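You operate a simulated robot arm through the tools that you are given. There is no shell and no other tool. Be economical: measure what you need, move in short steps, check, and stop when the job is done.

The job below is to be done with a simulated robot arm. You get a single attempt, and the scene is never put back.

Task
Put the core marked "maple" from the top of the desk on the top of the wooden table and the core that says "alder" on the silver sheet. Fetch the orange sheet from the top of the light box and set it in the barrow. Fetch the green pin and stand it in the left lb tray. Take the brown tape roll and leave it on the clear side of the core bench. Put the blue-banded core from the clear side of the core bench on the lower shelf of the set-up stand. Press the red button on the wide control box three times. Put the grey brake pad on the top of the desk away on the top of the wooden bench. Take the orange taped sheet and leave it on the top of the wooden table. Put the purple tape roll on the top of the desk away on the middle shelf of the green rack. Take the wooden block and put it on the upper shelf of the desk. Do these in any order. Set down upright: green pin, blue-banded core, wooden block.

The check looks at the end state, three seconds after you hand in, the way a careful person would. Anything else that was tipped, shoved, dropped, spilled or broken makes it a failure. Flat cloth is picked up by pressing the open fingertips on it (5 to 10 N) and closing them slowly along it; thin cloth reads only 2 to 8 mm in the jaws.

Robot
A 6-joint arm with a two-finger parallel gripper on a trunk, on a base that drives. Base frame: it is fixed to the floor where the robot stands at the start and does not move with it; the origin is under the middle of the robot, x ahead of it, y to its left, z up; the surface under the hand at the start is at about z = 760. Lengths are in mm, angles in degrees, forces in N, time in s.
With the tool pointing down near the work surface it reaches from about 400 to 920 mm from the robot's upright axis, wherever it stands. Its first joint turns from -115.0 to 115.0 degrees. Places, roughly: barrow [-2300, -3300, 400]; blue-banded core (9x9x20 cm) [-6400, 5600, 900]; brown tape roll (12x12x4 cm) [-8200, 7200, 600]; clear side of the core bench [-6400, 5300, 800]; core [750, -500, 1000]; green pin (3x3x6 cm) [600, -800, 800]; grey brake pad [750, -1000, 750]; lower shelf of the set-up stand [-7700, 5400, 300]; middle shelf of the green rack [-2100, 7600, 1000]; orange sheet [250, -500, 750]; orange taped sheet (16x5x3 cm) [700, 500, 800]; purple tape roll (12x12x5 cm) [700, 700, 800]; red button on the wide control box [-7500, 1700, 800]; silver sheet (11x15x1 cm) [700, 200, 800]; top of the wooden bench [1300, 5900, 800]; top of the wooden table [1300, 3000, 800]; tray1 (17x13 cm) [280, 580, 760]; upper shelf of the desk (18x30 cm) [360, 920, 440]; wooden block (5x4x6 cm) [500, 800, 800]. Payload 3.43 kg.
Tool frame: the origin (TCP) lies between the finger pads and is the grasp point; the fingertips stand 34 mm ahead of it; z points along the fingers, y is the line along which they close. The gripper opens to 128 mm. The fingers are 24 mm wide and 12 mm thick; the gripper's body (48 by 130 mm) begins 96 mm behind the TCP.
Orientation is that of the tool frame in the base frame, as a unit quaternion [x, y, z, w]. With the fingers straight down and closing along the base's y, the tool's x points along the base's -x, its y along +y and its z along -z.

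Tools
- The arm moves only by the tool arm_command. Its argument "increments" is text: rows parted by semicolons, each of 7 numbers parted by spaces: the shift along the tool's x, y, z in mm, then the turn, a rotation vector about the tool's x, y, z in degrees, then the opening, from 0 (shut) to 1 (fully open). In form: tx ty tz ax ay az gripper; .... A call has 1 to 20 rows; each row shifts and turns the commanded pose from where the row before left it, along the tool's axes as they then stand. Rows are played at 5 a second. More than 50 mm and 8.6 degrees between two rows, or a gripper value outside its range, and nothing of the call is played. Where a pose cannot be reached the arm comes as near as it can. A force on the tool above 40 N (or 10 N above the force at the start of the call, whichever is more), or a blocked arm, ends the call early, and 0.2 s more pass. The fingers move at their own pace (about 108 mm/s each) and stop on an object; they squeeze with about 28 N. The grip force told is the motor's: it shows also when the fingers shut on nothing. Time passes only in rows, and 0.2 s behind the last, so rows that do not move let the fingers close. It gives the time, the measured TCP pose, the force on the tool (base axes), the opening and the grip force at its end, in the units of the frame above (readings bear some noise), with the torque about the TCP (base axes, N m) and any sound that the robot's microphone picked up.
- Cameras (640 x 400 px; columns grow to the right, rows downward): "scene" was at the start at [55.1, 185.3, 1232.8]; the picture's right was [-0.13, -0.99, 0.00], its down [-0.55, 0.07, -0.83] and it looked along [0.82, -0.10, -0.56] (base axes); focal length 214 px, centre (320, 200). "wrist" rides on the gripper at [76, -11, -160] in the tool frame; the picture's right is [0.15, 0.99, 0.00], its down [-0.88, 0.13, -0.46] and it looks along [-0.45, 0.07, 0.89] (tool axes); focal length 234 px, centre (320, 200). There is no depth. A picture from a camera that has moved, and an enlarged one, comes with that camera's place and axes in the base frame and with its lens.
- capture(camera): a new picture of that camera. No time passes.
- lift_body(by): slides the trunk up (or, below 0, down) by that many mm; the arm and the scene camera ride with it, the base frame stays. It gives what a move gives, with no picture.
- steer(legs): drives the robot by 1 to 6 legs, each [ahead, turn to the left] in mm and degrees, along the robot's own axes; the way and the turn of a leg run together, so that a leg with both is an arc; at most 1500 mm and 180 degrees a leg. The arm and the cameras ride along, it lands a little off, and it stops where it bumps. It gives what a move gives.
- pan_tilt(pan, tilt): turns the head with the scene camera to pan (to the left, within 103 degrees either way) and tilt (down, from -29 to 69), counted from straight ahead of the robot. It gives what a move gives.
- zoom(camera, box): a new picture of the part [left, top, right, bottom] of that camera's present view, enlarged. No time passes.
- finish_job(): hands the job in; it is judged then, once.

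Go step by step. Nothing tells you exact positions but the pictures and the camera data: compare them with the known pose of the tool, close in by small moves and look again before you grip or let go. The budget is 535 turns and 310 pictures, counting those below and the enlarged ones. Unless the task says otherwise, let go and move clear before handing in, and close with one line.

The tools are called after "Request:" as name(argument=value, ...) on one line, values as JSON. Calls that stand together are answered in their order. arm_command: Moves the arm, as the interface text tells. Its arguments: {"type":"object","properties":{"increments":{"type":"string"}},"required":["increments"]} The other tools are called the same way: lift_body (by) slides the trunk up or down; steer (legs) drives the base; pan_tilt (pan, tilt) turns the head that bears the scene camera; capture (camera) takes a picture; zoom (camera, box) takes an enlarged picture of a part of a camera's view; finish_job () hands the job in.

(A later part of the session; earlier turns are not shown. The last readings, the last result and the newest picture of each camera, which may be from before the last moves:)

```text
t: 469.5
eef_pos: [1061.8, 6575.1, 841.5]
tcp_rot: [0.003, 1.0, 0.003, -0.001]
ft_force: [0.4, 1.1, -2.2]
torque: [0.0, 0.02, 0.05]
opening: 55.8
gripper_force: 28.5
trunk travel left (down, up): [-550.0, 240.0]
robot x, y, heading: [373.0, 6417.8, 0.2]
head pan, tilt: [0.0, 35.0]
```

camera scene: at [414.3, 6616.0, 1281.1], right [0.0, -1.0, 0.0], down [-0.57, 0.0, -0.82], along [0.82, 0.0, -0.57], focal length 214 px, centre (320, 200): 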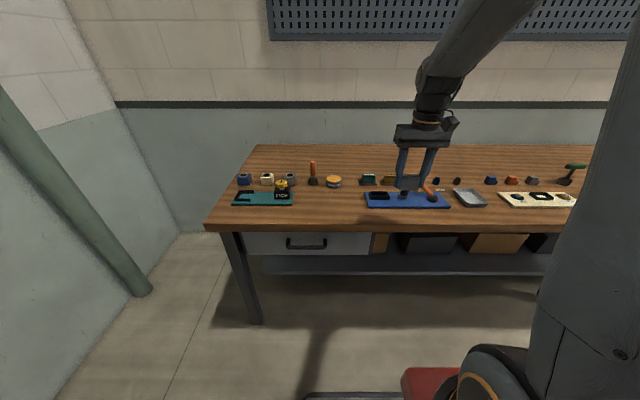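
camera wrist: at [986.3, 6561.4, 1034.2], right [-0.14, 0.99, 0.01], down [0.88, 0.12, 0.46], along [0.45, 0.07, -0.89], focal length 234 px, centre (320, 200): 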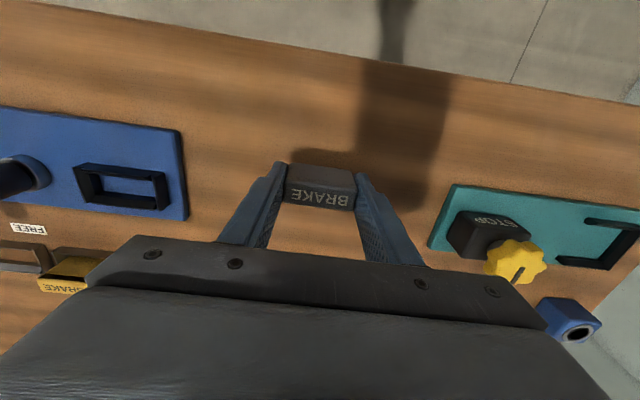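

Request:
arm_command(increments="0 0 1.5 0 0 0 0.3;0 0 0 0 0 0 0.3")

Request:
arm_command(increments="0 0 1.5 0 0 0 0.3;0 0 0 0 0 0 0.3")

Request:
arm_command(increments="0 0 1 0 0 0 0.3;0 0 0 0 0 0 0.3")

```text
t: 470.1
eef_pos: [1060.7, 6574.6, 840.2]
tcp_rot: [0.004, 1.0, 0.003, 0.0]
ft_force: [0.3, 0.1, -1.0]
torque: [-0.05, 0.01, 0.0]
opening: 55.8
gripper_force: 27.5
trunk travel left (down, up): [-550.0, 240.0]
robot x, y, heading: [372.5, 6415.2, -0.0]
head pan, tilt: [0.0, 35.0]
```

```text
t: 470.7
eef_pos: [1061.5, 6574.5, 841.3]
tcp_rot: [0.004, 1.0, 0.003, 0.0]
ft_force: [-4.3, -0.3, 14.6]
torque: [-0.47, 0.16, -0.12]
opening: 55.9
gripper_force: 28.0
trunk travel left (down, up): [-550.0, 240.0]
robot x, y, heading: [371.0, 6418.4, 0.1]
head pan, tilt: [0.0, 35.0]
```

```text
t: 471.3
eef_pos: [1062.2, 6574.6, 839.8]
tcp_rot: [0.003, 1.0, 0.004, 0.001]
ft_force: [-1.1, 1.9, 23.0]
torque: [-0.59, 0.01, 0.02]
opening: 55.9
gripper_force: 27.6
trunk travel left (down, up): [-550.0, 240.0]
robot x, y, heading: [372.6, 6416.9, -0.1]
head pan, tilt: [0.0, 35.0]
```

Contact. Releasing and lifting.

Request:
arm_command(increments="0 0 -1.5 0 0 0 0.3;0 0 0 0 0 0 0.5;0 0 0 0 0 0 0.6;0 0 0 0 0 0 0.7;0 0 -20 0 0 0 0.7;0 0 -45 0 0 0 0.7;0 0 -45 0 0 0 0.7;0 0 -45 0 0 0 0.7;30 -15 -20 0 0 0 0.7;40 -20 0 0 0 0 0.7")

Request:
zoom(camera="scene", box=[240, 140, 400, 240])

```text
t: 473.5
eef_pos: [990.6, 6535.7, 1014.0]
tcp_rot: [0.004, 1.0, 0.003, -0.001]
ft_force: [0.4, 0.5, -0.8]
torque: [0.0, 0.04, 0.0]
opening: 89.6
gripper_force: 0.0
trunk travel left (down, up): [-550.0, 240.0]
robot x, y, heading: [371.7, 6417.1, -0.2]
head pan, tilt: [0.0, 35.0]
```

```text
4.00 times, centred on (320, 190) of scene
camera zoom: at [414.9, 6616.3, 1281.0], right [0.0, -1.0, 0.0], down [-0.57, 0.0, -0.82], along [0.82, 0.0, -0.57], focal length 858 px, centre (320, 240)
```

zoom: 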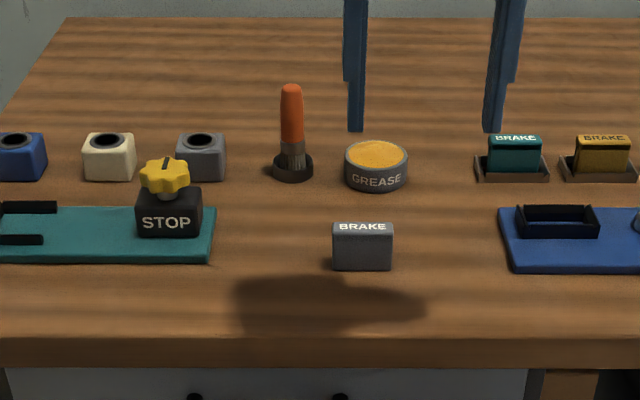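

Brake pad is on the bench. Next: orange sheet on the light box. Driving back along the aisle.

Request:
steer(legs=[[-900, 0], [0, -90], [1500, 0], [1500, 0]])

```text
t: 496.2
eef_pos: [-388.3, 2798.2, 1015.2]
tcp_rot: [0.703, 0.711, 0.002, 0.001]
ft_force: [-0.5, 0.2, -0.6]
torque: [-0.02, -0.01, 0.01]
opening: 89.6
gripper_force: 0.0
trunk travel left (down, up): [-550.0, 240.0]
robot x, y, heading: [-520.8, 3415.7, -88.9]
head pan, tilt: [0.0, 35.0]
```

Request:
steer(legs=[[1500, -0.8], [1500, 0], [975, 0], [0, 90]])

Request:
capture(camera="scene")

```text
t: 519.2
eef_pos: [158.5, -421.7, 1014.5]
tcp_rot: [-0.01, 1.0, 0.002, -0.001]
ft_force: [-0.6, 0.1, 0.6]
torque: [-0.01, -0.05, 0.0]
opening: 89.5
gripper_force: 0.0
trunk travel left (down, up): [-550.0, 240.0]
robot x, y, heading: [-457.2, -556.7, 1.2]
head pan, tilt: [0.0, 35.0]
```

```text
176 pictures are left
camera scene: at [-421.2, -358.1, 1281.1], right [0.03, -1.0, 0.0], down [-0.57, -0.02, -0.82], along [0.82, 0.02, -0.57], focal length 214 px, centre (320, 200)
```

scene: 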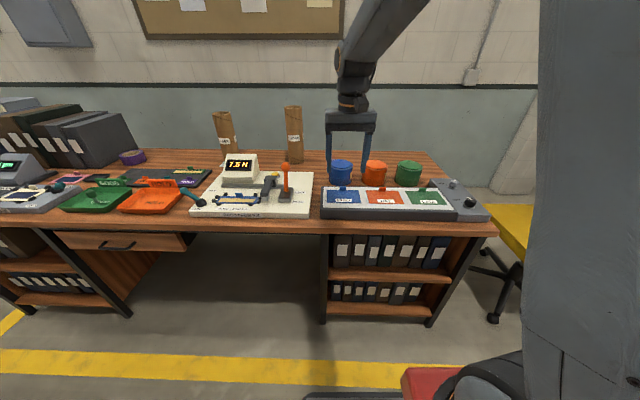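

Request:
zoom(camera="scene", box=[312, 150, 504, 230])

Request:
arm_command(increments="0 0 0 0 0 -8.5 0.5;0 0 0 0 0 -8.5 0.5;0 0 0 0 0 -8.5 0.5;0 0 0 0 0 -8.5 0.5;0 0 0 0 0 -8.5 0.5;0 0 0 0 0 -8.5 0.5;0 0 0 0 0 -8.5 0.5;0 0 0 0 0 -8.5 0.5;0 0 0 0 0 -8.5 0.5;0 0 0 0 0 -8.5 0.5;0 0 0 0 0 -5 0.4")

Request:
capture(camera="wrist")

```text
3.33 times, centred on (408, 190) of scene
camera zoom: at [-421.2, -358.1, 1281.1], right [0.03, -1.0, 0.0], down [-0.57, -0.02, -0.82], along [0.82, 0.02, -0.57], focal length 715 px, centre (27, 233)
```

zoom: 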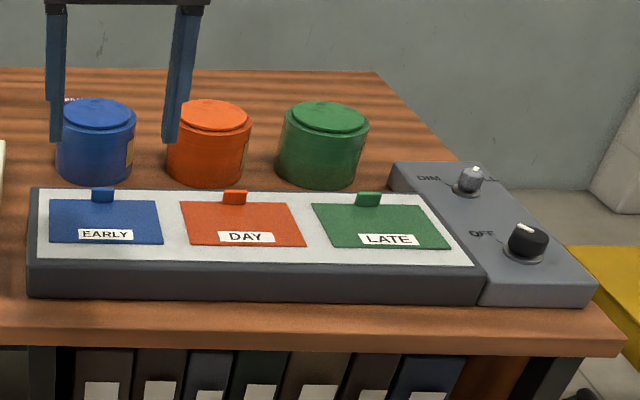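

```text
t: 521.6
eef_pos: [158.8, -422.4, 1015.4]
tcp_rot: [0.715, -0.699, -0.002, -0.002]
ft_force: [0.9, -0.6, -0.7]
torque: [0.01, 0.0, -0.03]
opening: 51.1
gripper_force: 0.1
trunk travel left (down, up): [-550.0, 240.0]
robot x, y, heading: [-456.5, -557.3, 1.3]
head pan, tilt: [0.0, 35.0]
```

```text
174 pictures are left
camera wrist: at [171.5, -498.6, 1173.7], right [-0.99, -0.17, 0.0], down [-0.15, 0.87, 0.46], along [-0.08, 0.45, -0.89], focal length 234 px, centre (320, 200)
```

wrist: 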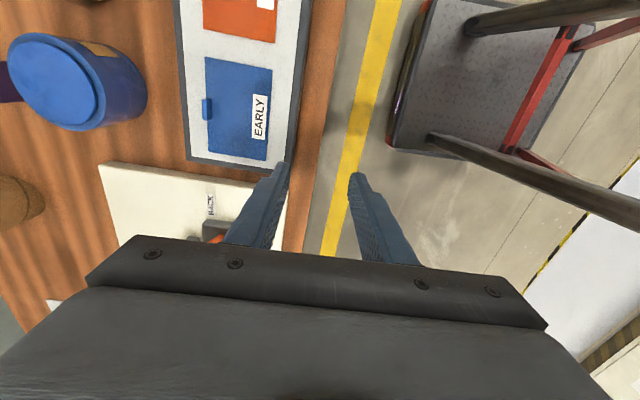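

The orange DAY sheet's tab is near (330,-594). Moving above it.

Request:
arm_command(increments="35 -34 0 0 0 1.3 0.4;35 -34 0 0 0 0 0.4;35 -34 0 0 0 0 0.4;35 -34 0 0 0 0 0.4;35 -34 0 0 0 0 0.4;0 0 45 0 0 0 0.4;0 0 40 0 0 0 0.4;0 0 0 0 0 0 0.4")

Request:
capture(camera="wrist")

Request:
zoom(camera="scene", box=[320, 140, 448, 220])

```text
t: 523.4
eef_pos: [325.7, -597.0, 927.6]
tcp_rot: [-0.706, 0.708, 0.003, 0.001]
ft_force: [-0.2, -0.4, -0.6]
torque: [-0.03, -0.03, -0.02]
opening: 51.3
gripper_force: 0.0
trunk travel left (down, up): [-550.0, 240.0]
robot x, y, heading: [-458.7, -556.3, 1.3]
head pan, tilt: [0.0, 35.0]
```

```text
173 pictures are left
camera wrist: at [337.6, -674.2, 1086.7], right [-0.99, -0.14, 0.0], down [-0.13, 0.88, 0.46], along [-0.07, 0.46, -0.89], focal length 234 px, centre (320, 200)
```

wrist: 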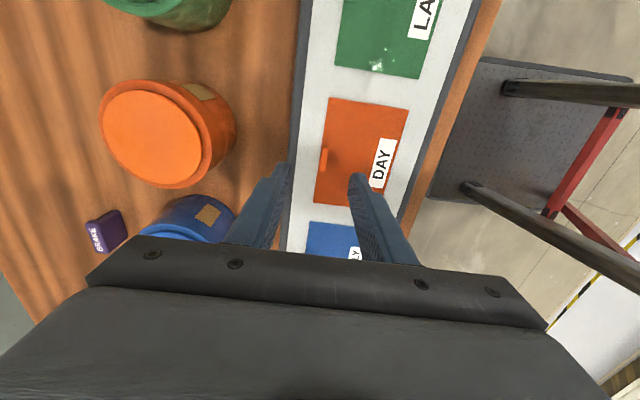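

```text
5.00 times, centred on (384, 180) of scene
camera zoom: at [-421.2, -358.1, 1281.1], right [0.03, -1.0, 0.0], down [-0.57, -0.01, -0.82], along [0.82, 0.02, -0.57], focal length 1072 px, centre (0, 300)
```

zoom: 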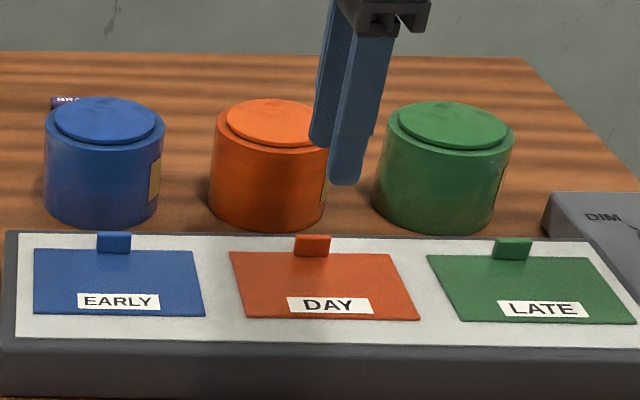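

Request:
arm_command(increments="-7 4 30 0 0 0 0.4;0 0 30 0 0 0 0.4;0 0 0 0 0 0 0.4")

Request:
capture(camera="wrist")

Request:
zoom(camera="scene", box=[350, 155, 414, 215])

```text
t: 524.2
eef_pos: [322.9, -589.0, 869.1]
tcp_rot: [-0.707, 0.708, 0.002, 0.002]
ft_force: [-0.3, 0.0, -0.3]
torque: [0.01, -0.02, -0.01]
opening: 51.1
gripper_force: 0.0
trunk travel left (down, up): [-550.0, 240.0]
robot x, y, heading: [-455.3, -555.8, 1.5]
head pan, tilt: [0.0, 35.0]
```

```text
171 pictures are left
camera wrist: at [333.5, -666.0, 1028.1], right [-0.99, -0.14, 0.0], down [-0.13, 0.88, 0.46], along [-0.07, 0.46, -0.89], focal length 234 px, centre (320, 200)
```

wrist: 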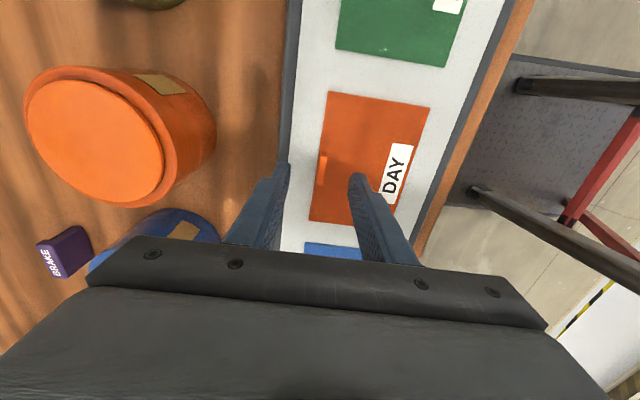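

```text
6.67 times, centred on (382, 185) of scene
camera zoom: at [-421.2, -358.1, 1281.1], right [0.03, -1.0, 0.0], down [-0.57, -0.02, -0.82], along [0.82, 0.02, -0.57], focal length 1430 px, centre (-93, 300)
```

zoom: 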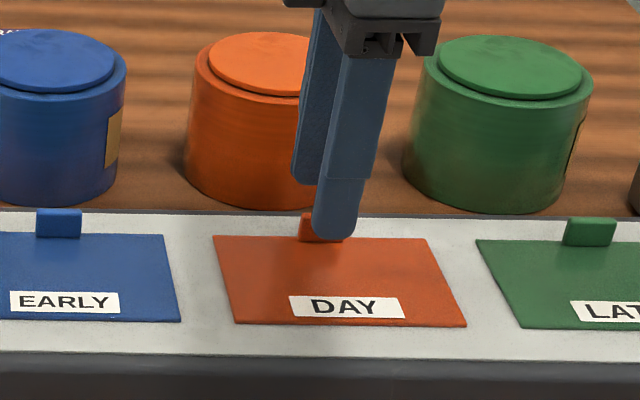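

Tab spans z≈815–833 at (320,-591). Final descent and closing on the tab.

Request:
arm_command(increments="2 3 10 0 0 0 0.4;0 0 6 0 0 0 0.4;0 0 0 0 0 0 0.4")

Request:
zoom(camera="scene", box=[350, 155, 414, 215])

```text
t: 525.0
eef_pos: [319.1, -590.8, 852.9]
tcp_rot: [-0.706, 0.708, 0.002, 0.001]
ft_force: [0.1, 0.4, 0.3]
torque: [0.01, -0.05, -0.02]
opening: 51.3
gripper_force: 0.0
trunk travel left (down, up): [-550.0, 240.0]
robot x, y, heading: [-455.0, -556.3, 1.6]
head pan, tilt: [0.0, 35.0]
```

```text
6.67 times, centred on (382, 185) of scene
camera zoom: at [-421.2, -358.1, 1281.1], right [0.03, -1.0, 0.0], down [-0.57, -0.02, -0.82], along [0.82, 0.02, -0.57], focal length 1430 px, centre (-93, 300)
```

zoom: 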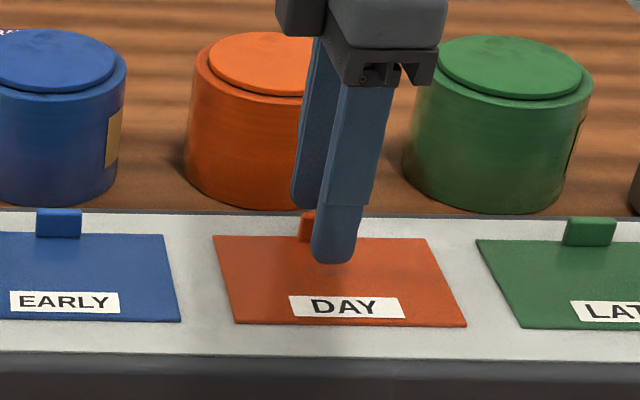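

Request:
arm_command(increments="0 0 0 0 0 0 0.25;0 0 0 0 0 0 0.15;0 0 0 0 0 0 0.05;0 0 0 0 0 0 0;0 0 0 0 0 0 0")

Request:
zoom(camera="scene", box=[350, 155, 414, 215])

```text
t: 526.2
eef_pos: [320.2, -590.0, 853.7]
tcp_rot: [-0.706, 0.708, 0.002, 0.002]
ft_force: [0.8, 0.0, 0.6]
torque: [0.03, 0.01, -0.02]
opening: 5.8
gripper_force: 27.8
trunk travel left (down, up): [-550.0, 240.0]
robot x, y, heading: [-458.0, -558.8, 1.8]
head pan, tilt: [0.0, 35.0]
```

```text
6.67 times, centred on (382, 185) of scene
camera zoom: at [-421.2, -358.1, 1281.1], right [0.03, -1.0, 0.0], down [-0.57, -0.02, -0.82], along [0.82, 0.02, -0.57], focal length 1430 px, centre (-93, 300)
```

zoom: 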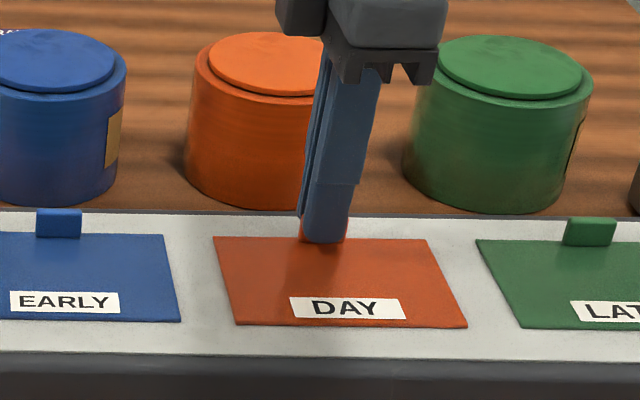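

Tab held at 5.8 mm. Lifting slowly and checking.

Request:
arm_command(increments="0 0 -10 0 0 0 0;0 0 -20 0 0 0 0;0 0 -40 0 0 0 0;0 0 -40 0 0 0 0;0 0 -40 0 0 0 0;0 0 0 0 0 0 0")

Request:
capture(camera="scene")

```text
t: 527.6
eef_pos: [321.2, -588.6, 1001.2]
tcp_rot: [-0.706, 0.708, 0.003, 0.002]
ft_force: [-1.2, -0.2, -0.5]
torque: [0.0, 0.0, -0.03]
opening: 5.9
gripper_force: 27.7
trunk travel left (down, up): [-550.0, 240.0]
robot x, y, heading: [-459.0, -555.9, 1.7]
head pan, tilt: [0.0, 35.0]
```

```text
167 pictures are left
camera scene: at [-421.1, -358.1, 1281.1], right [0.03, -1.0, 0.0], down [-0.57, -0.02, -0.82], along [0.82, 0.02, -0.57], focal length 214 px, centre (320, 200)
```

scene: 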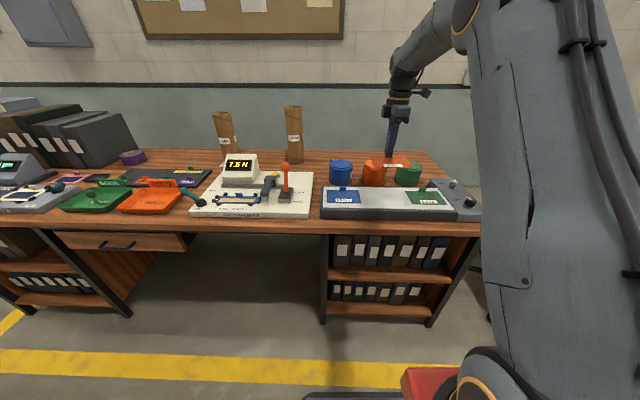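

Orange sheet lifted. Retracting, turning toward the barrow and looking.

Request:
arm_command(increments="0 40 0 0 0 0 0;0 40 0 0 0 0 0;0 40 0 0 0 0 0;0 40 0 0 0 0 0;0 40 0 0 0 0 0")

Request:
steer(legs=[[-250, 0], [0, -120]])

Request:
pan_tilt(pan=20, tilt=20)

Request:
capture(camera="scene")

Request:
pan_tilt(pan=-25, tilt=20)

Request:
capture(camera="scene")

```text
t: 528.8
eef_pos: [120.6, -591.6, 1005.8]
tcp_rot: [-0.706, 0.708, 0.003, 0.001]
ft_force: [-0.2, -0.4, -0.6]
torque: [-0.02, 0.02, -0.01]
opening: 5.7
gripper_force: 27.9
trunk travel left (down, up): [-550.0, 240.0]
robot x, y, heading: [-457.0, -557.5, 1.7]
head pan, tilt: [0.0, 35.0]
```

```text
t: 535.6
eef_pos: [-1035.6, -1045.1, 1006.2]
tcp_rot: [0.263, 0.965, 0.0, 0.003]
ft_force: [0.2, 0.2, -0.3]
torque: [0.02, -0.02, 0.02]
opening: 5.5
gripper_force: 27.9
trunk travel left (down, up): [-550.0, 240.0]
robot x, y, heading: [-712.5, -566.2, -119.1]
head pan, tilt: [0.0, 35.0]
```

```text
t: 536.5
eef_pos: [-1035.7, -1044.4, 1006.6]
tcp_rot: [0.263, 0.965, 0.001, 0.004]
ft_force: [-0.3, -1.0, -0.2]
torque: [-0.04, -0.03, 0.02]
opening: 5.5
gripper_force: 28.3
trunk travel left (down, up): [-550.0, 240.0]
robot x, y, heading: [-710.7, -562.2, -118.8]
head pan, tilt: [20.0, 20.0]
```

```text
166 pictures are left
camera scene: at [-532.8, -706.1, 1304.9], right [-0.99, 0.15, 0.0], down [0.05, 0.34, -0.94], along [-0.14, -0.93, -0.34], focal length 214 px, centre (320, 200)
```

scene: 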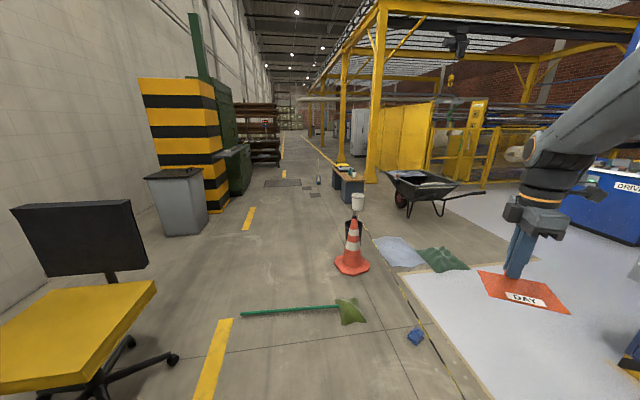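

```text
t: 537.6
eef_pos: [-1035.0, -1045.1, 1005.4]
tcp_rot: [0.262, 0.965, 0.0, 0.003]
ft_force: [-0.5, -0.8, -0.7]
torque: [0.01, 0.0, 0.01]
opening: 5.6
gripper_force: 27.9
trunk travel left (down, up): [-550.0, 240.0]
robot x, y, heading: [-714.4, -563.5, -118.7]
head pan, tilt: [-25.0, 20.0]
```

```text
165 pictures are left
camera scene: at [-593.6, -669.1, 1305.0], right [-0.59, 0.81, 0.0], down [0.28, 0.2, -0.94], along [-0.76, -0.56, -0.34], focal length 214 px, centre (320, 200)
```

scene: 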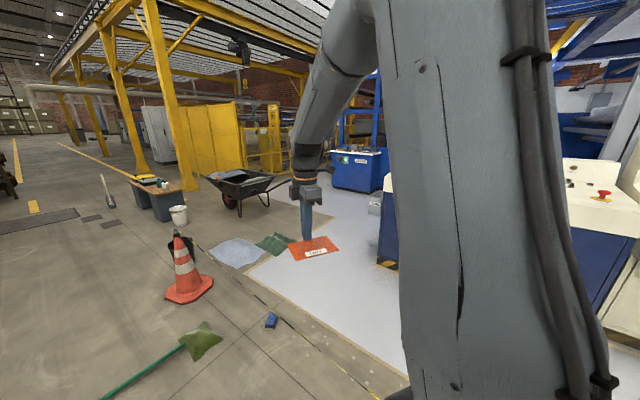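

I see the barrow with floor cloths, cone and broom in between. I'll go around via (-1900,-1450) on the open floor and look again.

Request:
steer(legs=[[0, -24.5], [1450, 0]])

Request:
pan_tilt(pan=40, tilt=30)

Request:
capture(camera="scene")

Request:
pan_tilt(pan=0, tilt=30)

Request:
capture(camera="scene")

```text
t: 546.0
eef_pos: [-2355.4, -1749.1, 1006.5]
tcp_rot: [0.455, 0.89, 0.0, 0.002]
ft_force: [-0.1, 0.1, -0.3]
torque: [0.01, 0.02, -0.03]
opening: 5.7
gripper_force: 28.1
trunk travel left (down, up): [-550.0, 240.0]
robot x, y, heading: [-1862.6, -1439.7, -142.8]
head pan, tilt: [-25.0, 20.0]
```

```text
t: 547.4
eef_pos: [-2354.3, -1749.0, 1006.8]
tcp_rot: [0.455, 0.89, 0.0, 0.002]
ft_force: [0.4, 0.7, -0.3]
torque: [-0.05, 0.03, 0.0]
opening: 5.8
gripper_force: 28.2
trunk travel left (down, up): [-550.0, 240.0]
robot x, y, heading: [-1865.9, -1436.5, -142.5]
head pan, tilt: [40.0, 30.0]
```

```text
164 pictures are left
camera scene: at [-1728.5, -1651.2, 1288.9], right [-0.98, 0.22, 0.0], down [0.11, 0.49, -0.87], along [-0.19, -0.85, -0.5], focal length 214 px, centre (320, 200)
```

scene: 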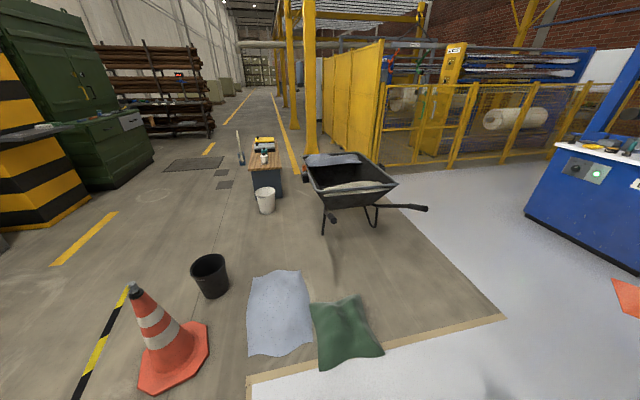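

```text
t: 548.5
eef_pos: [-2355.5, -1748.7, 1005.8]
tcp_rot: [0.456, 0.89, 0.0, 0.003]
ft_force: [-0.2, -0.2, -0.3]
torque: [-0.07, 0.02, -0.06]
opening: 6.1
gripper_force: 27.7
trunk travel left (down, up): [-550.0, 240.0]
robot x, y, heading: [-1862.6, -1435.2, -142.7]
head pan, tilt: [0.0, 30.0]
```

```text
163 pictures are left
camera scene: at [-1780.6, -1617.9, 1288.9], right [-0.61, 0.79, 0.0], down [0.4, 0.3, -0.87], along [-0.69, -0.53, -0.5], focal length 214 px, centre (320, 200)
```

scene: 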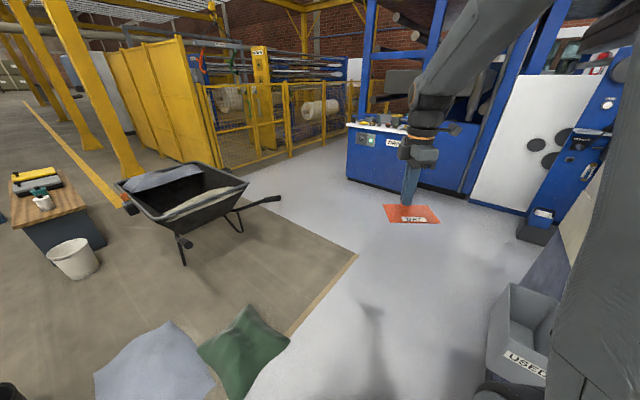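

Clear path west of the barrow. Driving to (-3000,-2300), then down beside it.

Request:
steer(legs=[[1430, 0], [0, 52.7], [850, 0], [0, 70]])

Request:
pan_tilt(pan=0, tilt=45)

Request:
capture(camera="scene")

```text
t: 565.2
eef_pos: [-2480.9, -3400.7, 1006.6]
tcp_rot: [-0.565, 0.825, 0.003, 0.002]
ft_force: [0.5, -0.2, -0.5]
torque: [0.0, 0.02, 0.01]
opening: 5.8
gripper_force: 28.1
trunk travel left (down, up): [-550.0, 240.0]
robot x, y, heading: [-3009.0, -3160.6, -19.5]
head pan, tilt: [0.0, 30.0]
```

```text
t: 565.9
eef_pos: [-2481.2, -3401.6, 1005.7]
tcp_rot: [-0.566, 0.824, 0.002, 0.002]
ft_force: [0.2, 0.2, -0.6]
torque: [-0.03, -0.05, 0.01]
opening: 6.1
gripper_force: 27.8
trunk travel left (down, up): [-550.0, 240.0]
robot x, y, heading: [-3006.9, -3160.5, -19.6]
head pan, tilt: [0.0, 45.0]
```

```text
162 pictures are left
camera scene: at [-2910.6, -2987.2, 1266.3], right [-0.33, -0.94, 0.0], down [-0.67, 0.24, -0.71], along [0.67, -0.24, -0.71], focal length 214 px, centre (320, 200)
```

scene: 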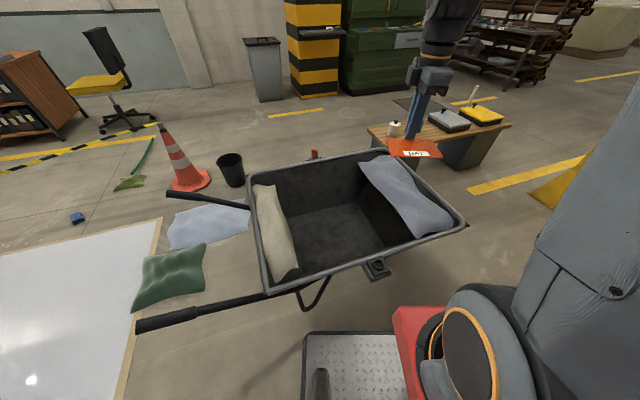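

The barrow's tray middle is free around (-2280,-3280). Moving over it and lowering the trunk.

Request:
arm_command(increments="-30.1 -26.1 0 0 0 0 0;-30.1 -26.1 0 0 0 0 0;-30.1 -26.1 0 0 0 0 0;-30.1 -26.1 0 0 0 0 0;-30.1 -26.1 0 0 0 0 0;-30.1 -26.1 0 0 0 0 0;0 0 0 0 0 0 0")

Request:
capture(camera="scene")

Request:
capture(camera="wrist")

```text
t: 567.5
eef_pos: [-2270.6, -3288.7, 1007.5]
tcp_rot: [-0.565, 0.825, 0.003, 0.002]
ft_force: [-0.2, -0.7, 0.3]
torque: [0.02, -0.01, 0.03]
opening: 5.8
gripper_force: 28.0
trunk travel left (down, up): [-550.0, 240.0]
robot x, y, heading: [-3011.6, -3160.5, -19.6]
head pan, tilt: [0.0, 45.0]
```

```text
161 pictures are left
camera scene: at [-2910.6, -2987.2, 1266.3], right [-0.33, -0.94, 0.0], down [-0.67, 0.24, -0.71], along [0.67, -0.24, -0.71], focal length 214 px, centre (320, 200)
```

scene: 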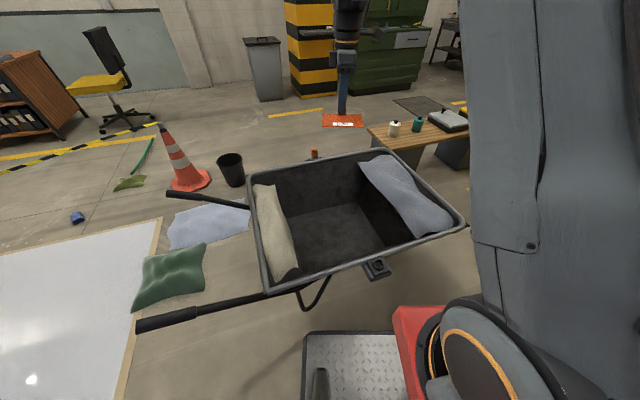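

```text
160 pictures are left
camera wrist: at [-2287.1, -3366.1, 1165.9], right [-0.98, 0.22, 0.0], down [0.2, 0.87, 0.46], along [0.1, 0.45, -0.89], focal length 234 px, centre (320, 200)
```

wrist: 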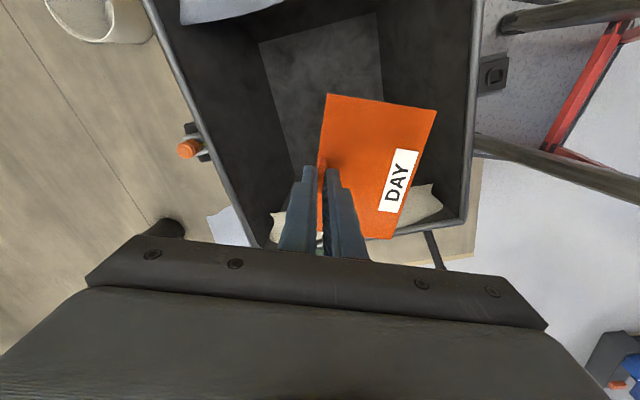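

Adjusting to centre the sheet over the tray floor, then lowering.

Request:
arm_command(increments="25 -20 0 0 0 0 0;25 -20 0 0 0 0 0;0 0 0 0 0 0 0")

Request:
lift_body(by=-350)

Request:
capture(camera="scene")

Request:
capture(camera="wrist")

```text
t: 568.3
eef_pos: [-2250.3, -3349.2, 1007.1]
tcp_rot: [-0.566, 0.825, 0.002, 0.002]
ft_force: [0.1, 0.1, 0.4]
torque: [0.01, 0.0, 0.01]
opening: 5.7
gripper_force: 28.2
trunk travel left (down, up): [-550.0, 240.0]
robot x, y, heading: [-3009.8, -3165.0, -19.5]
head pan, tilt: [0.0, 45.0]
```

```text
t: 571.8
eef_pos: [-2250.5, -3350.5, 656.1]
tcp_rot: [-0.566, 0.824, 0.002, 0.0]
ft_force: [0.7, -0.6, -0.9]
torque: [0.01, -0.01, -0.03]
opening: 5.8
gripper_force: 28.1
trunk travel left (down, up): [-200.0, 590.0]
robot x, y, heading: [-3009.3, -3159.1, -19.6]
head pan, tilt: [0.0, 45.0]
```

```text
159 pictures are left
camera scene: at [-2818.8, -3019.7, 916.3], right [-0.33, -0.94, 0.0], down [-0.67, 0.24, -0.71], along [0.67, -0.24, -0.71], focal length 214 px, centre (320, 200)
```

scene: 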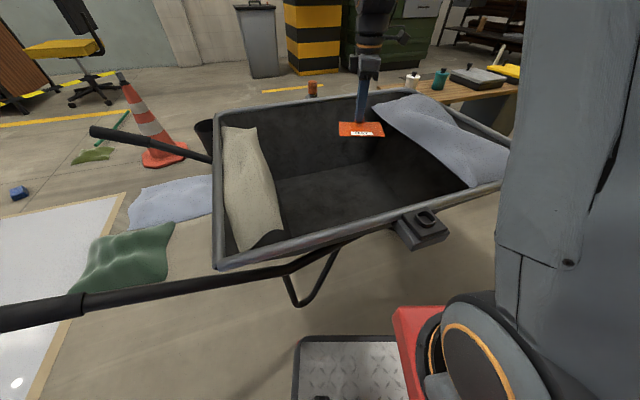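

```text
158 pictures are left
camera wrist: at [-2266.8, -3426.8, 815.6], right [-0.98, 0.22, 0.0], down [0.19, 0.87, 0.46], along [0.1, 0.45, -0.89], focal length 234 px, centre (320, 200)
```

wrist: 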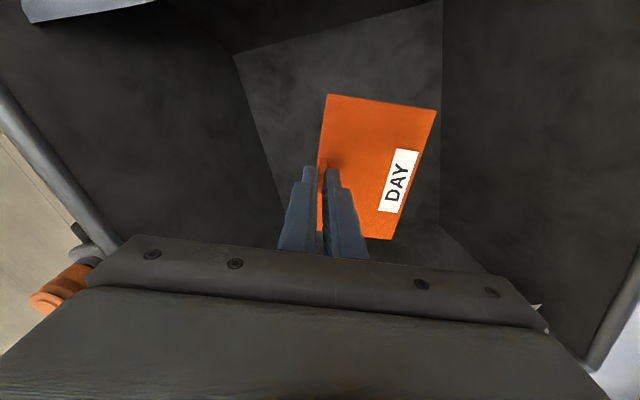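

Aligned over the tray floor. Lowering further with the trunk, then with the arm.

Request:
lift_body(by=-150)

Request:
capture(camera="wrist")

Request:
capture(camera="scene")

```text
t: 573.5
eef_pos: [-2251.0, -3350.1, 506.8]
tcp_rot: [-0.565, 0.825, 0.002, 0.002]
ft_force: [0.3, 0.2, 0.3]
torque: [0.0, -0.03, -0.01]
opening: 5.8
gripper_force: 27.7
trunk travel left (down, up): [-50.0, 740.0]
robot x, y, heading: [-3008.6, -3159.0, -19.3]
head pan, tilt: [0.0, 45.0]
```

```text
157 pictures are left
camera wrist: at [-2266.8, -3426.8, 665.6], right [-0.98, 0.22, 0.0], down [0.19, 0.87, 0.46], along [0.1, 0.45, -0.89], focal length 234 px, centre (320, 200)
```

wrist: 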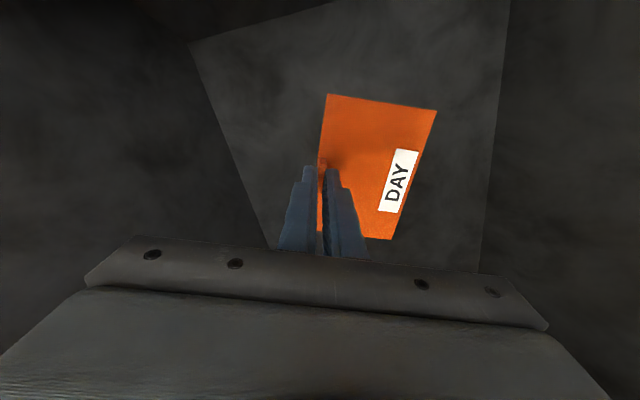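

```text
156 pictures are left
camera scene: at [-2779.4, -3033.7, 766.3], right [-0.33, -0.94, 0.0], down [-0.67, 0.24, -0.71], along [0.67, -0.24, -0.71], focal length 214 px, centre (320, 200)
```

scene: 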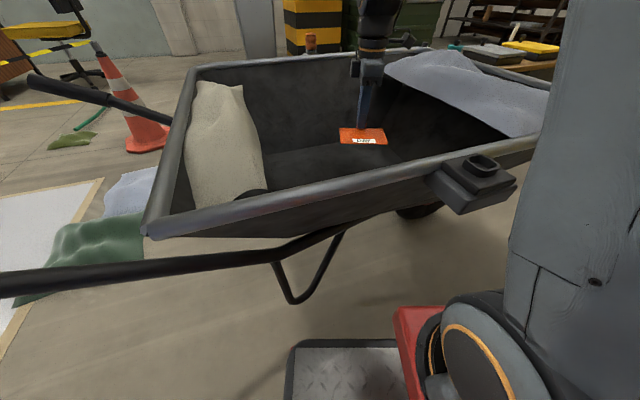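

Floor is at z≈352. Lowering with the arm to just above, then gently to contact.

Request:
arm_command(increments="0 0 30 0 0 0 0;0 0 30 0 0 0 0;0 0 25 0 0 0 0;0 0 0 0 0 0 0")

Request:
capture(camera="wrist")

```text
t: 574.5
eef_pos: [-2251.0, -3349.6, 421.9]
tcp_rot: [-0.565, 0.825, 0.002, 0.002]
ft_force: [-0.3, -0.4, -0.6]
torque: [0.02, -0.02, 0.02]
opening: 5.8
gripper_force: 27.9
trunk travel left (down, up): [-50.0, 740.0]
robot x, y, heading: [-3004.9, -3163.0, -19.1]
head pan, tilt: [0.0, 45.0]
```

```text
155 pictures are left
camera wrist: at [-2267.6, -3425.5, 580.5], right [-0.98, 0.22, 0.0], down [0.2, 0.87, 0.46], along [0.1, 0.45, -0.89], focal length 234 px, centre (320, 200)
```

wrist: 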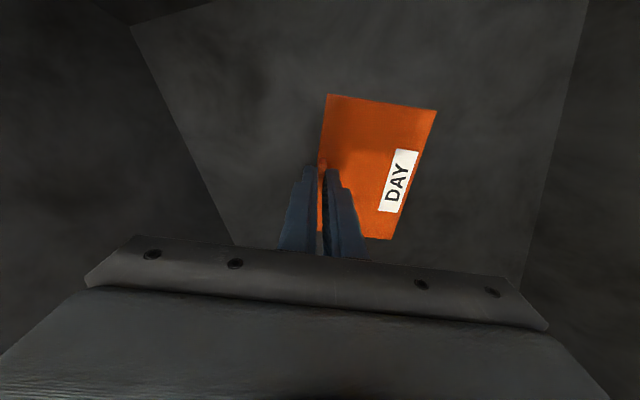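

Request:
arm_command(increments="0 0 8 0 0 0 0;0 0 7 0 0 0 0;0 0 4 0 0 0 0;0 0 0 0 0 0 0")

Request:
arm_command(increments="0 0 3 0 0 0 0;0 0 3 0 0 0 0;0 0 0 0 0 0 0")

```text
t: 575.5
eef_pos: [-2250.9, -3349.3, 403.6]
tcp_rot: [-0.566, 0.824, 0.002, 0.002]
ft_force: [-0.2, 1.1, 6.8]
torque: [-0.05, 0.08, -0.03]
opening: 5.7
gripper_force: 28.0
trunk travel left (down, up): [-50.0, 740.0]
robot x, y, heading: [-3008.5, -3161.5, -19.5]
head pan, tilt: [0.0, 45.0]
```

```text
t: 576.3
eef_pos: [-2250.2, -3350.2, 398.2]
tcp_rot: [-0.565, 0.825, 0.002, 0.002]
ft_force: [0.2, 0.8, 15.7]
torque: [0.06, 0.05, -0.02]
opening: 5.8
gripper_force: 27.6
trunk travel left (down, up): [-50.0, 740.0]
robot x, y, heading: [-3006.9, -3158.4, -19.0]
head pan, tilt: [0.0, 45.0]
```

On the tray floor. Releasing and rising.

Request:
arm_command(increments="0 0 -2 0 0 0 0;0 0 0 0 0 0 0.1;0 0 0 0 0 0 0.2;0 0 0 0 0 0 0.3;0 0 0 0 0 0 0.3;0 0 -20 0 0 0 0.3;0 0 -45 0 0 0 0.3;0 0 -45 0 0 0 0.3;0 0 0 0 0 0 0.3")

Request:
capture(camera="wrist")

Request:
lift_body(by=400)

Request:
lift_body(by=100)

Request:
capture(camera="scene")

```text
t: 578.3
eef_pos: [-2251.1, -3350.8, 508.4]
tcp_rot: [-0.565, 0.825, 0.002, 0.002]
ft_force: [-1.4, 0.6, 0.1]
torque: [-0.02, 0.03, 0.01]
opening: 38.2
gripper_force: 0.2
trunk travel left (down, up): [-50.0, 740.0]
robot x, y, heading: [-3008.3, -3160.4, -19.5]
head pan, tilt: [0.0, 45.0]
```

```text
154 pictures are left
camera wrist: at [-2267.7, -3427.2, 667.7], right [-0.98, 0.22, 0.0], down [0.2, 0.87, 0.46], along [0.1, 0.45, -0.89], focal length 234 px, centre (320, 200)
```

wrist: 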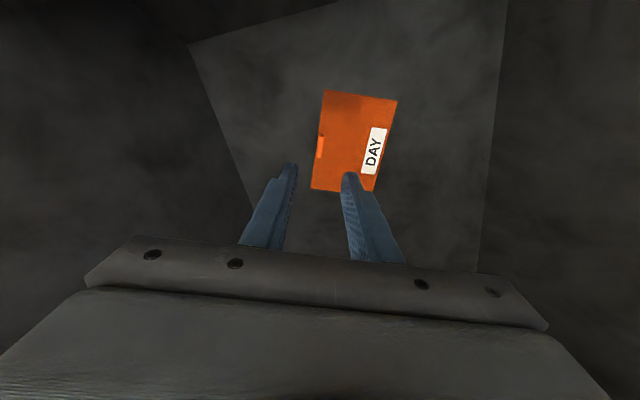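

```text
t: 582.1
eef_pos: [-2249.5, -3350.6, 907.2]
tcp_rot: [-0.566, 0.825, 0.003, 0.001]
ft_force: [-0.1, -0.1, -0.5]
torque: [-0.01, -0.02, 0.0]
opening: 38.4
gripper_force: 0.0
trunk travel left (down, up): [-450.0, 340.0]
robot x, y, heading: [-3008.2, -3157.7, -19.7]
head pan, tilt: [0.0, 45.0]
```

```text
t: 583.5
eef_pos: [-2250.4, -3350.3, 1007.1]
tcp_rot: [-0.566, 0.824, 0.002, 0.002]
ft_force: [0.4, -0.3, 0.2]
torque: [0.0, 0.03, -0.02]
opening: 38.6
gripper_force: 0.0
trunk travel left (down, up): [-550.0, 240.0]
robot x, y, heading: [-3009.5, -3161.1, -19.5]
head pan, tilt: [0.0, 45.0]
```

```text
153 pictures are left
camera scene: at [-2910.6, -2987.2, 1266.2], right [-0.33, -0.94, 0.0], down [-0.67, 0.24, -0.71], along [0.67, -0.24, -0.71], focal length 214 px, centre (320, 200)
```

scene: 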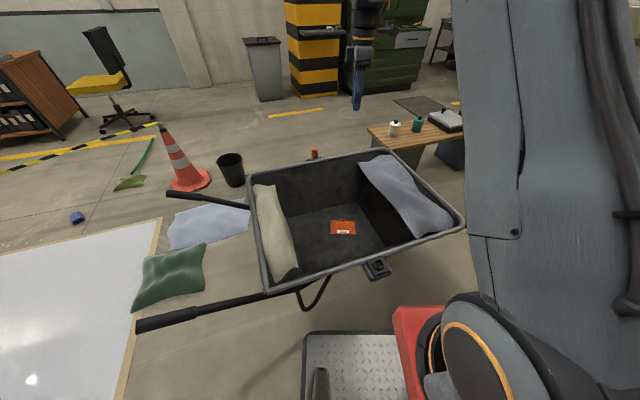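

Orange sheet lies in the barrow. Next the purple tape roll: retracing the route to the desk.

Request:
arm_command(increments="0 45 0 0 0 0 0.6;0 45 0 0 0 0 0.6;0 45 0 0 0 0 0.6;0 45 0 0 0 0 0.6;0 0 0 0 0 8.5 0.6;0 0 0 0 0 8.5 0.6;0 0 0 0 0 8.5 0.6;0 0 0 0 0 8.5 0.6;0 0 0 0 0 8.5 0.6;0 0 0 0 0 8.5 0.6;0 0 0 0 0 8.5 0.6;0 0 0 0 0 8.5 0.6;0 0 0 0 0 8.5 0.6;0 0 0 0 0 8.5 0.6;0 0 0 0 0 4 0.6")

Request:
steer(legs=[[0, 109.5], [860, 0], [0, -52.8], [1430, 0]])

```text
t: 586.7
eef_pos: [-2417.6, -3285.5, 1009.4]
tcp_rot: [0.176, 0.984, 0.002, -0.001]
ft_force: [-0.4, -0.3, 0.3]
torque: [0.01, -0.01, 0.0]
opening: 76.9
gripper_force: 0.0
trunk travel left (down, up): [-550.0, 240.0]
robot x, y, heading: [-3008.7, -3158.6, -19.4]
head pan, tilt: [0.0, 45.0]
```

```text
t: 604.9
eef_pos: [-1338.1, -1099.4, 1008.8]
tcp_rot: [-0.288, 0.958, 0.002, -0.002]
ft_force: [-0.6, -0.4, 0.2]
torque: [-0.01, 0.0, -0.01]
opening: 76.7
gripper_force: 0.0
trunk travel left (down, up): [-550.0, 240.0]
robot x, y, heading: [-1788.6, -1497.9, 34.1]
head pan, tilt: [0.0, 45.0]
```

Request:
steer(legs=[[0, 8.4], [1476, 0], [0, 47.5], [880, 0], [0, -90]])

Request:
pan_tilt(pan=0, tilt=40)

```text
t: 623.1
eef_pos: [-76.6, 464.4, 1009.4]
tcp_rot: [0.005, 1.0, 0.002, -0.001]
ft_force: [-0.3, 0.0, 0.4]
torque: [0.01, 0.02, 0.01]
opening: 77.0
gripper_force: 0.0
trunk travel left (down, up): [-550.0, 240.0]
robot x, y, heading: [-676.0, 387.5, -0.2]
head pan, tilt: [0.0, 45.0]
```

```text
t: 623.8
eef_pos: [-76.4, 465.8, 1008.8]
tcp_rot: [0.005, 1.0, 0.003, -0.001]
ft_force: [-0.2, -0.2, -0.9]
torque: [-0.02, -0.01, 0.01]
opening: 76.8
gripper_force: 0.0
trunk travel left (down, up): [-550.0, 240.0]
robot x, y, heading: [-673.8, 385.1, 0.2]
head pan, tilt: [0.0, 40.0]
```

Request:
steer(legs=[[610, 0]])

Request:
capture(camera="scene")

Request:
capture(camera="wrist")

```text
t: 627.2
eef_pos: [541.4, 453.5, 1009.9]
tcp_rot: [0.011, 1.0, 0.002, -0.001]
ft_force: [-0.1, 0.3, 0.2]
torque: [-0.01, 0.03, 0.01]
opening: 76.7
gripper_force: 0.2
trunk travel left (down, up): [-550.0, 240.0]
robot x, y, heading: [-60.4, 382.4, -0.6]
head pan, tilt: [0.0, 40.0]
```

```text
152 pictures are left
camera scene: at [-17.4, 578.2, 1273.5], right [-0.01, -1.0, 0.0], down [-0.64, 0.01, -0.77], along [0.77, -0.01, -0.64], focal length 214 px, centre (320, 200)
```

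scene: 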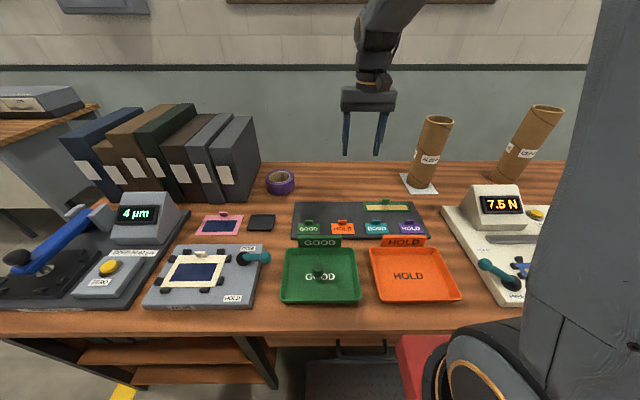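

```text
151 pictures are left
camera wrist: at [465.2, 443.5, 1168.4], right [-0.12, 0.99, 0.01], down [0.88, 0.11, 0.46], along [0.45, 0.06, -0.89], focal length 234 px, centre (320, 200)
```

wrist: 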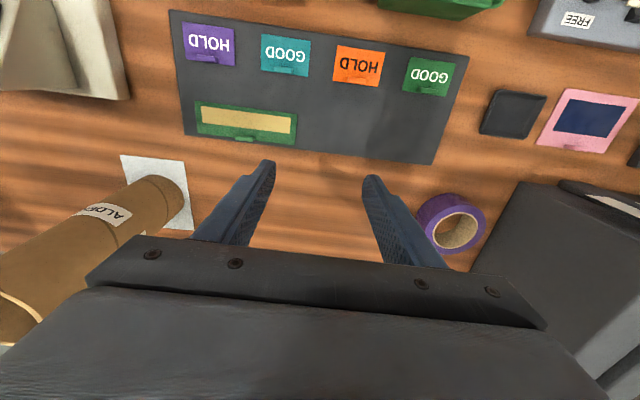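

Pin and alder are still fine. The tape roll is at about (670,721). Zooming to see its ring dimensions.

Request:
zoom(camera="scene", box=[248, 155, 312, 205])

Request:
zoom(camera="wrist", box=[400, 180, 500, 270])

```text
8.00 times, centred on (280, 180) of scene
camera zoom: at [-17.4, 578.2, 1273.5], right [-0.01, -1.0, 0.0], down [-0.64, 0.01, -0.77], along [0.77, -0.01, -0.64], focal length 1716 px, centre (640, 360)
```

zoom: 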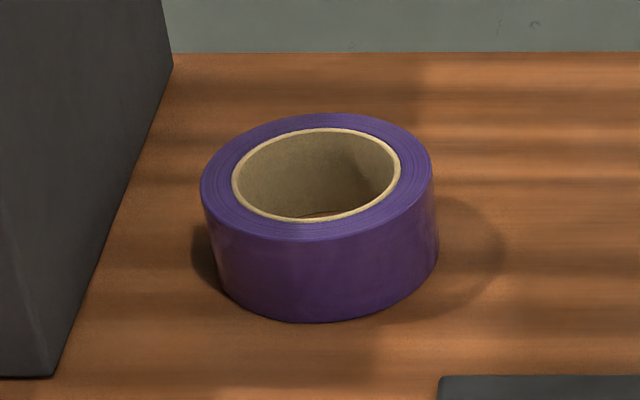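

```text
4.44 times, centred on (450, 225) of wrist
camera zoom: at [465.2, 443.5, 1168.4], right [-0.12, 0.99, 0.01], down [0.88, 0.11, 0.46], along [0.45, 0.06, -0.89], focal length 1041 px, centre (-258, 89)
```

zoom: 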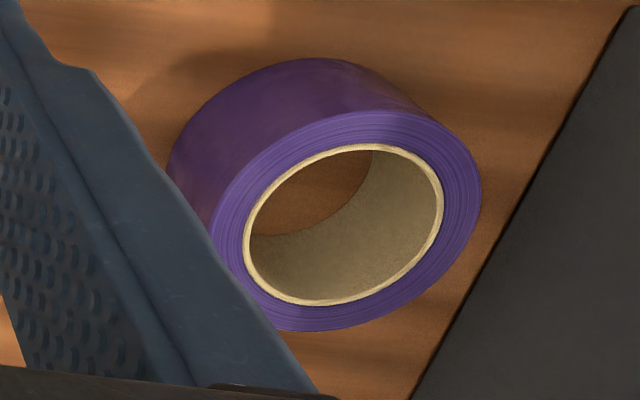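

The roll centre is (680,726), outer r≈56, inner r≈40, top z≈810. I'll tilt 30° and straddle its right wall at (672,678).

Request:
arm_command(increments="0 0 0 0 -7.5 0 0.4;0 0 0 0 -7.5 0 0.4;0 0 0 0 -7.5 0 0.4;0 0 0 0 -7.5 0 0.4;-8 37.5 29.7 0 0 0 0.4;-8 37.5 29.7 0 0 0 0.4;-8 37.5 29.7 0 0 0 0.4;-8 37.5 29.7 0 0 0 0.4;-8 37.5 29.7 0 0 0 0.4;-8 37.5 29.7 0 0 0 0.4;0 0 0 0 0 0 0.4")

Request:
capture(camera="wrist")

Request:
zoom(camera="scene", box=[232, 120, 328, 210])

```text
t: 629.6
eef_pos: [676.8, 674.6, 879.4]
tcp_rot: [0.012, 0.966, 0.0, 0.258]
ft_force: [-0.2, -0.4, -0.6]
torque: [0.01, 0.0, -0.03]
opening: 51.6
gripper_force: 0.1
trunk travel left (down, up): [-550.0, 240.0]
robot x, y, heading: [-59.1, 381.6, -0.7]
head pan, tilt: [0.0, 40.0]
```

```text
148 pictures are left
camera wrist: at [531.6, 665.2, 981.0], right [-0.1, 0.99, -0.07], down [0.54, 0.11, 0.83], along [0.84, 0.05, -0.55], focal length 234 px, centre (320, 200)
```

wrist: 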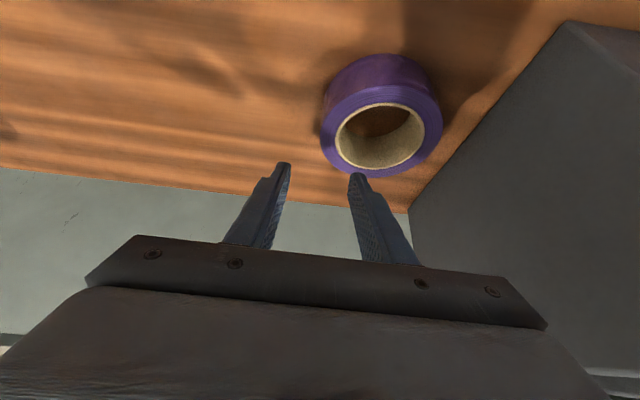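

```text
4.44 times, centred on (280, 165) of scene
camera zoom: at [-17.5, 578.3, 1273.6], right [-0.01, -1.0, 0.0], down [-0.64, 0.01, -0.77], along [0.77, -0.01, -0.64], focal length 953 px, centre (498, 356)
```

zoom: 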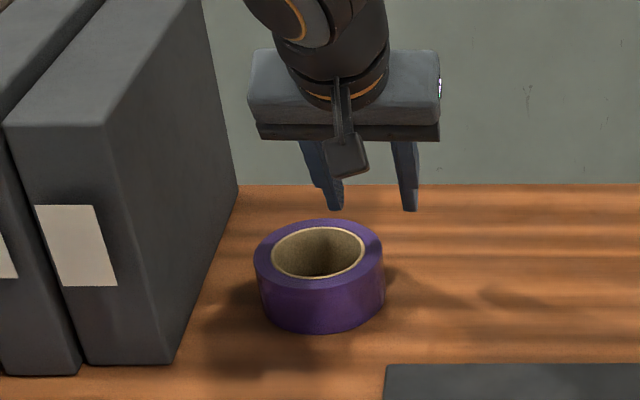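

Request:
arm_command(increments="12 1 14 0 0 0 0.4;10 0.5 12 0 0 0 0.4;0 0 0 0 0 0 0.4")

Request:
zoom(camera="wrist", box=[220, 80, 460, 230])

Request:
zoom(camera="scene", box=[248, 135, 328, 205])

```text
t: 630.4
eef_pos: [669.5, 677.7, 846.5]
tcp_rot: [0.011, 0.966, 0.0, 0.258]
ft_force: [0.7, 0.4, -0.6]
torque: [0.01, -0.01, 0.0]
opening: 50.8
gripper_force: 0.0
trunk travel left (down, up): [-550.0, 240.0]
robot x, y, heading: [-61.9, 384.3, -0.8]
head pan, tilt: [0.0, 40.0]
```

```text
2.67 times, centred on (340, 155) of wrist
camera zoom: at [524.3, 669.4, 947.6], right [-0.1, 0.99, -0.07], down [0.54, 0.11, 0.84], along [0.84, 0.05, -0.55], focal length 624 px, centre (267, 320)
```

zoom: 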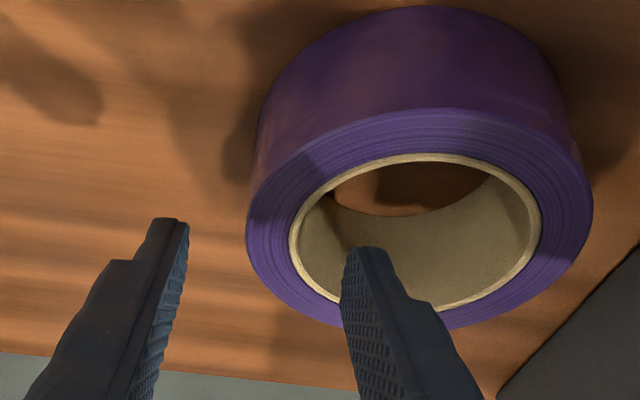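

```text
5.71 times, centred on (288, 170) of scene
camera zoom: at [-17.4, 578.3, 1273.5], right [-0.01, -1.0, 0.0], down [-0.64, 0.01, -0.77], along [0.77, -0.01, -0.64], focal length 1226 px, centre (503, 371)
```

zoom: 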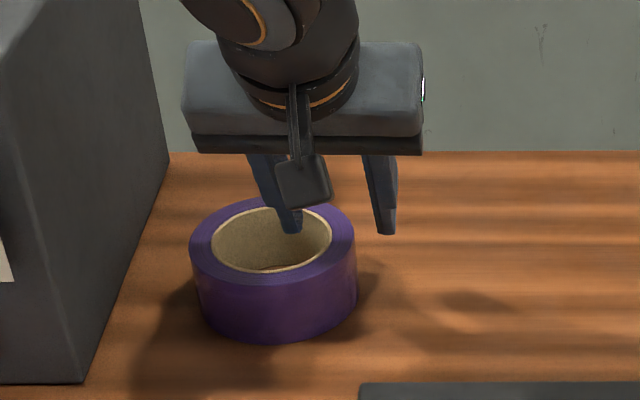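

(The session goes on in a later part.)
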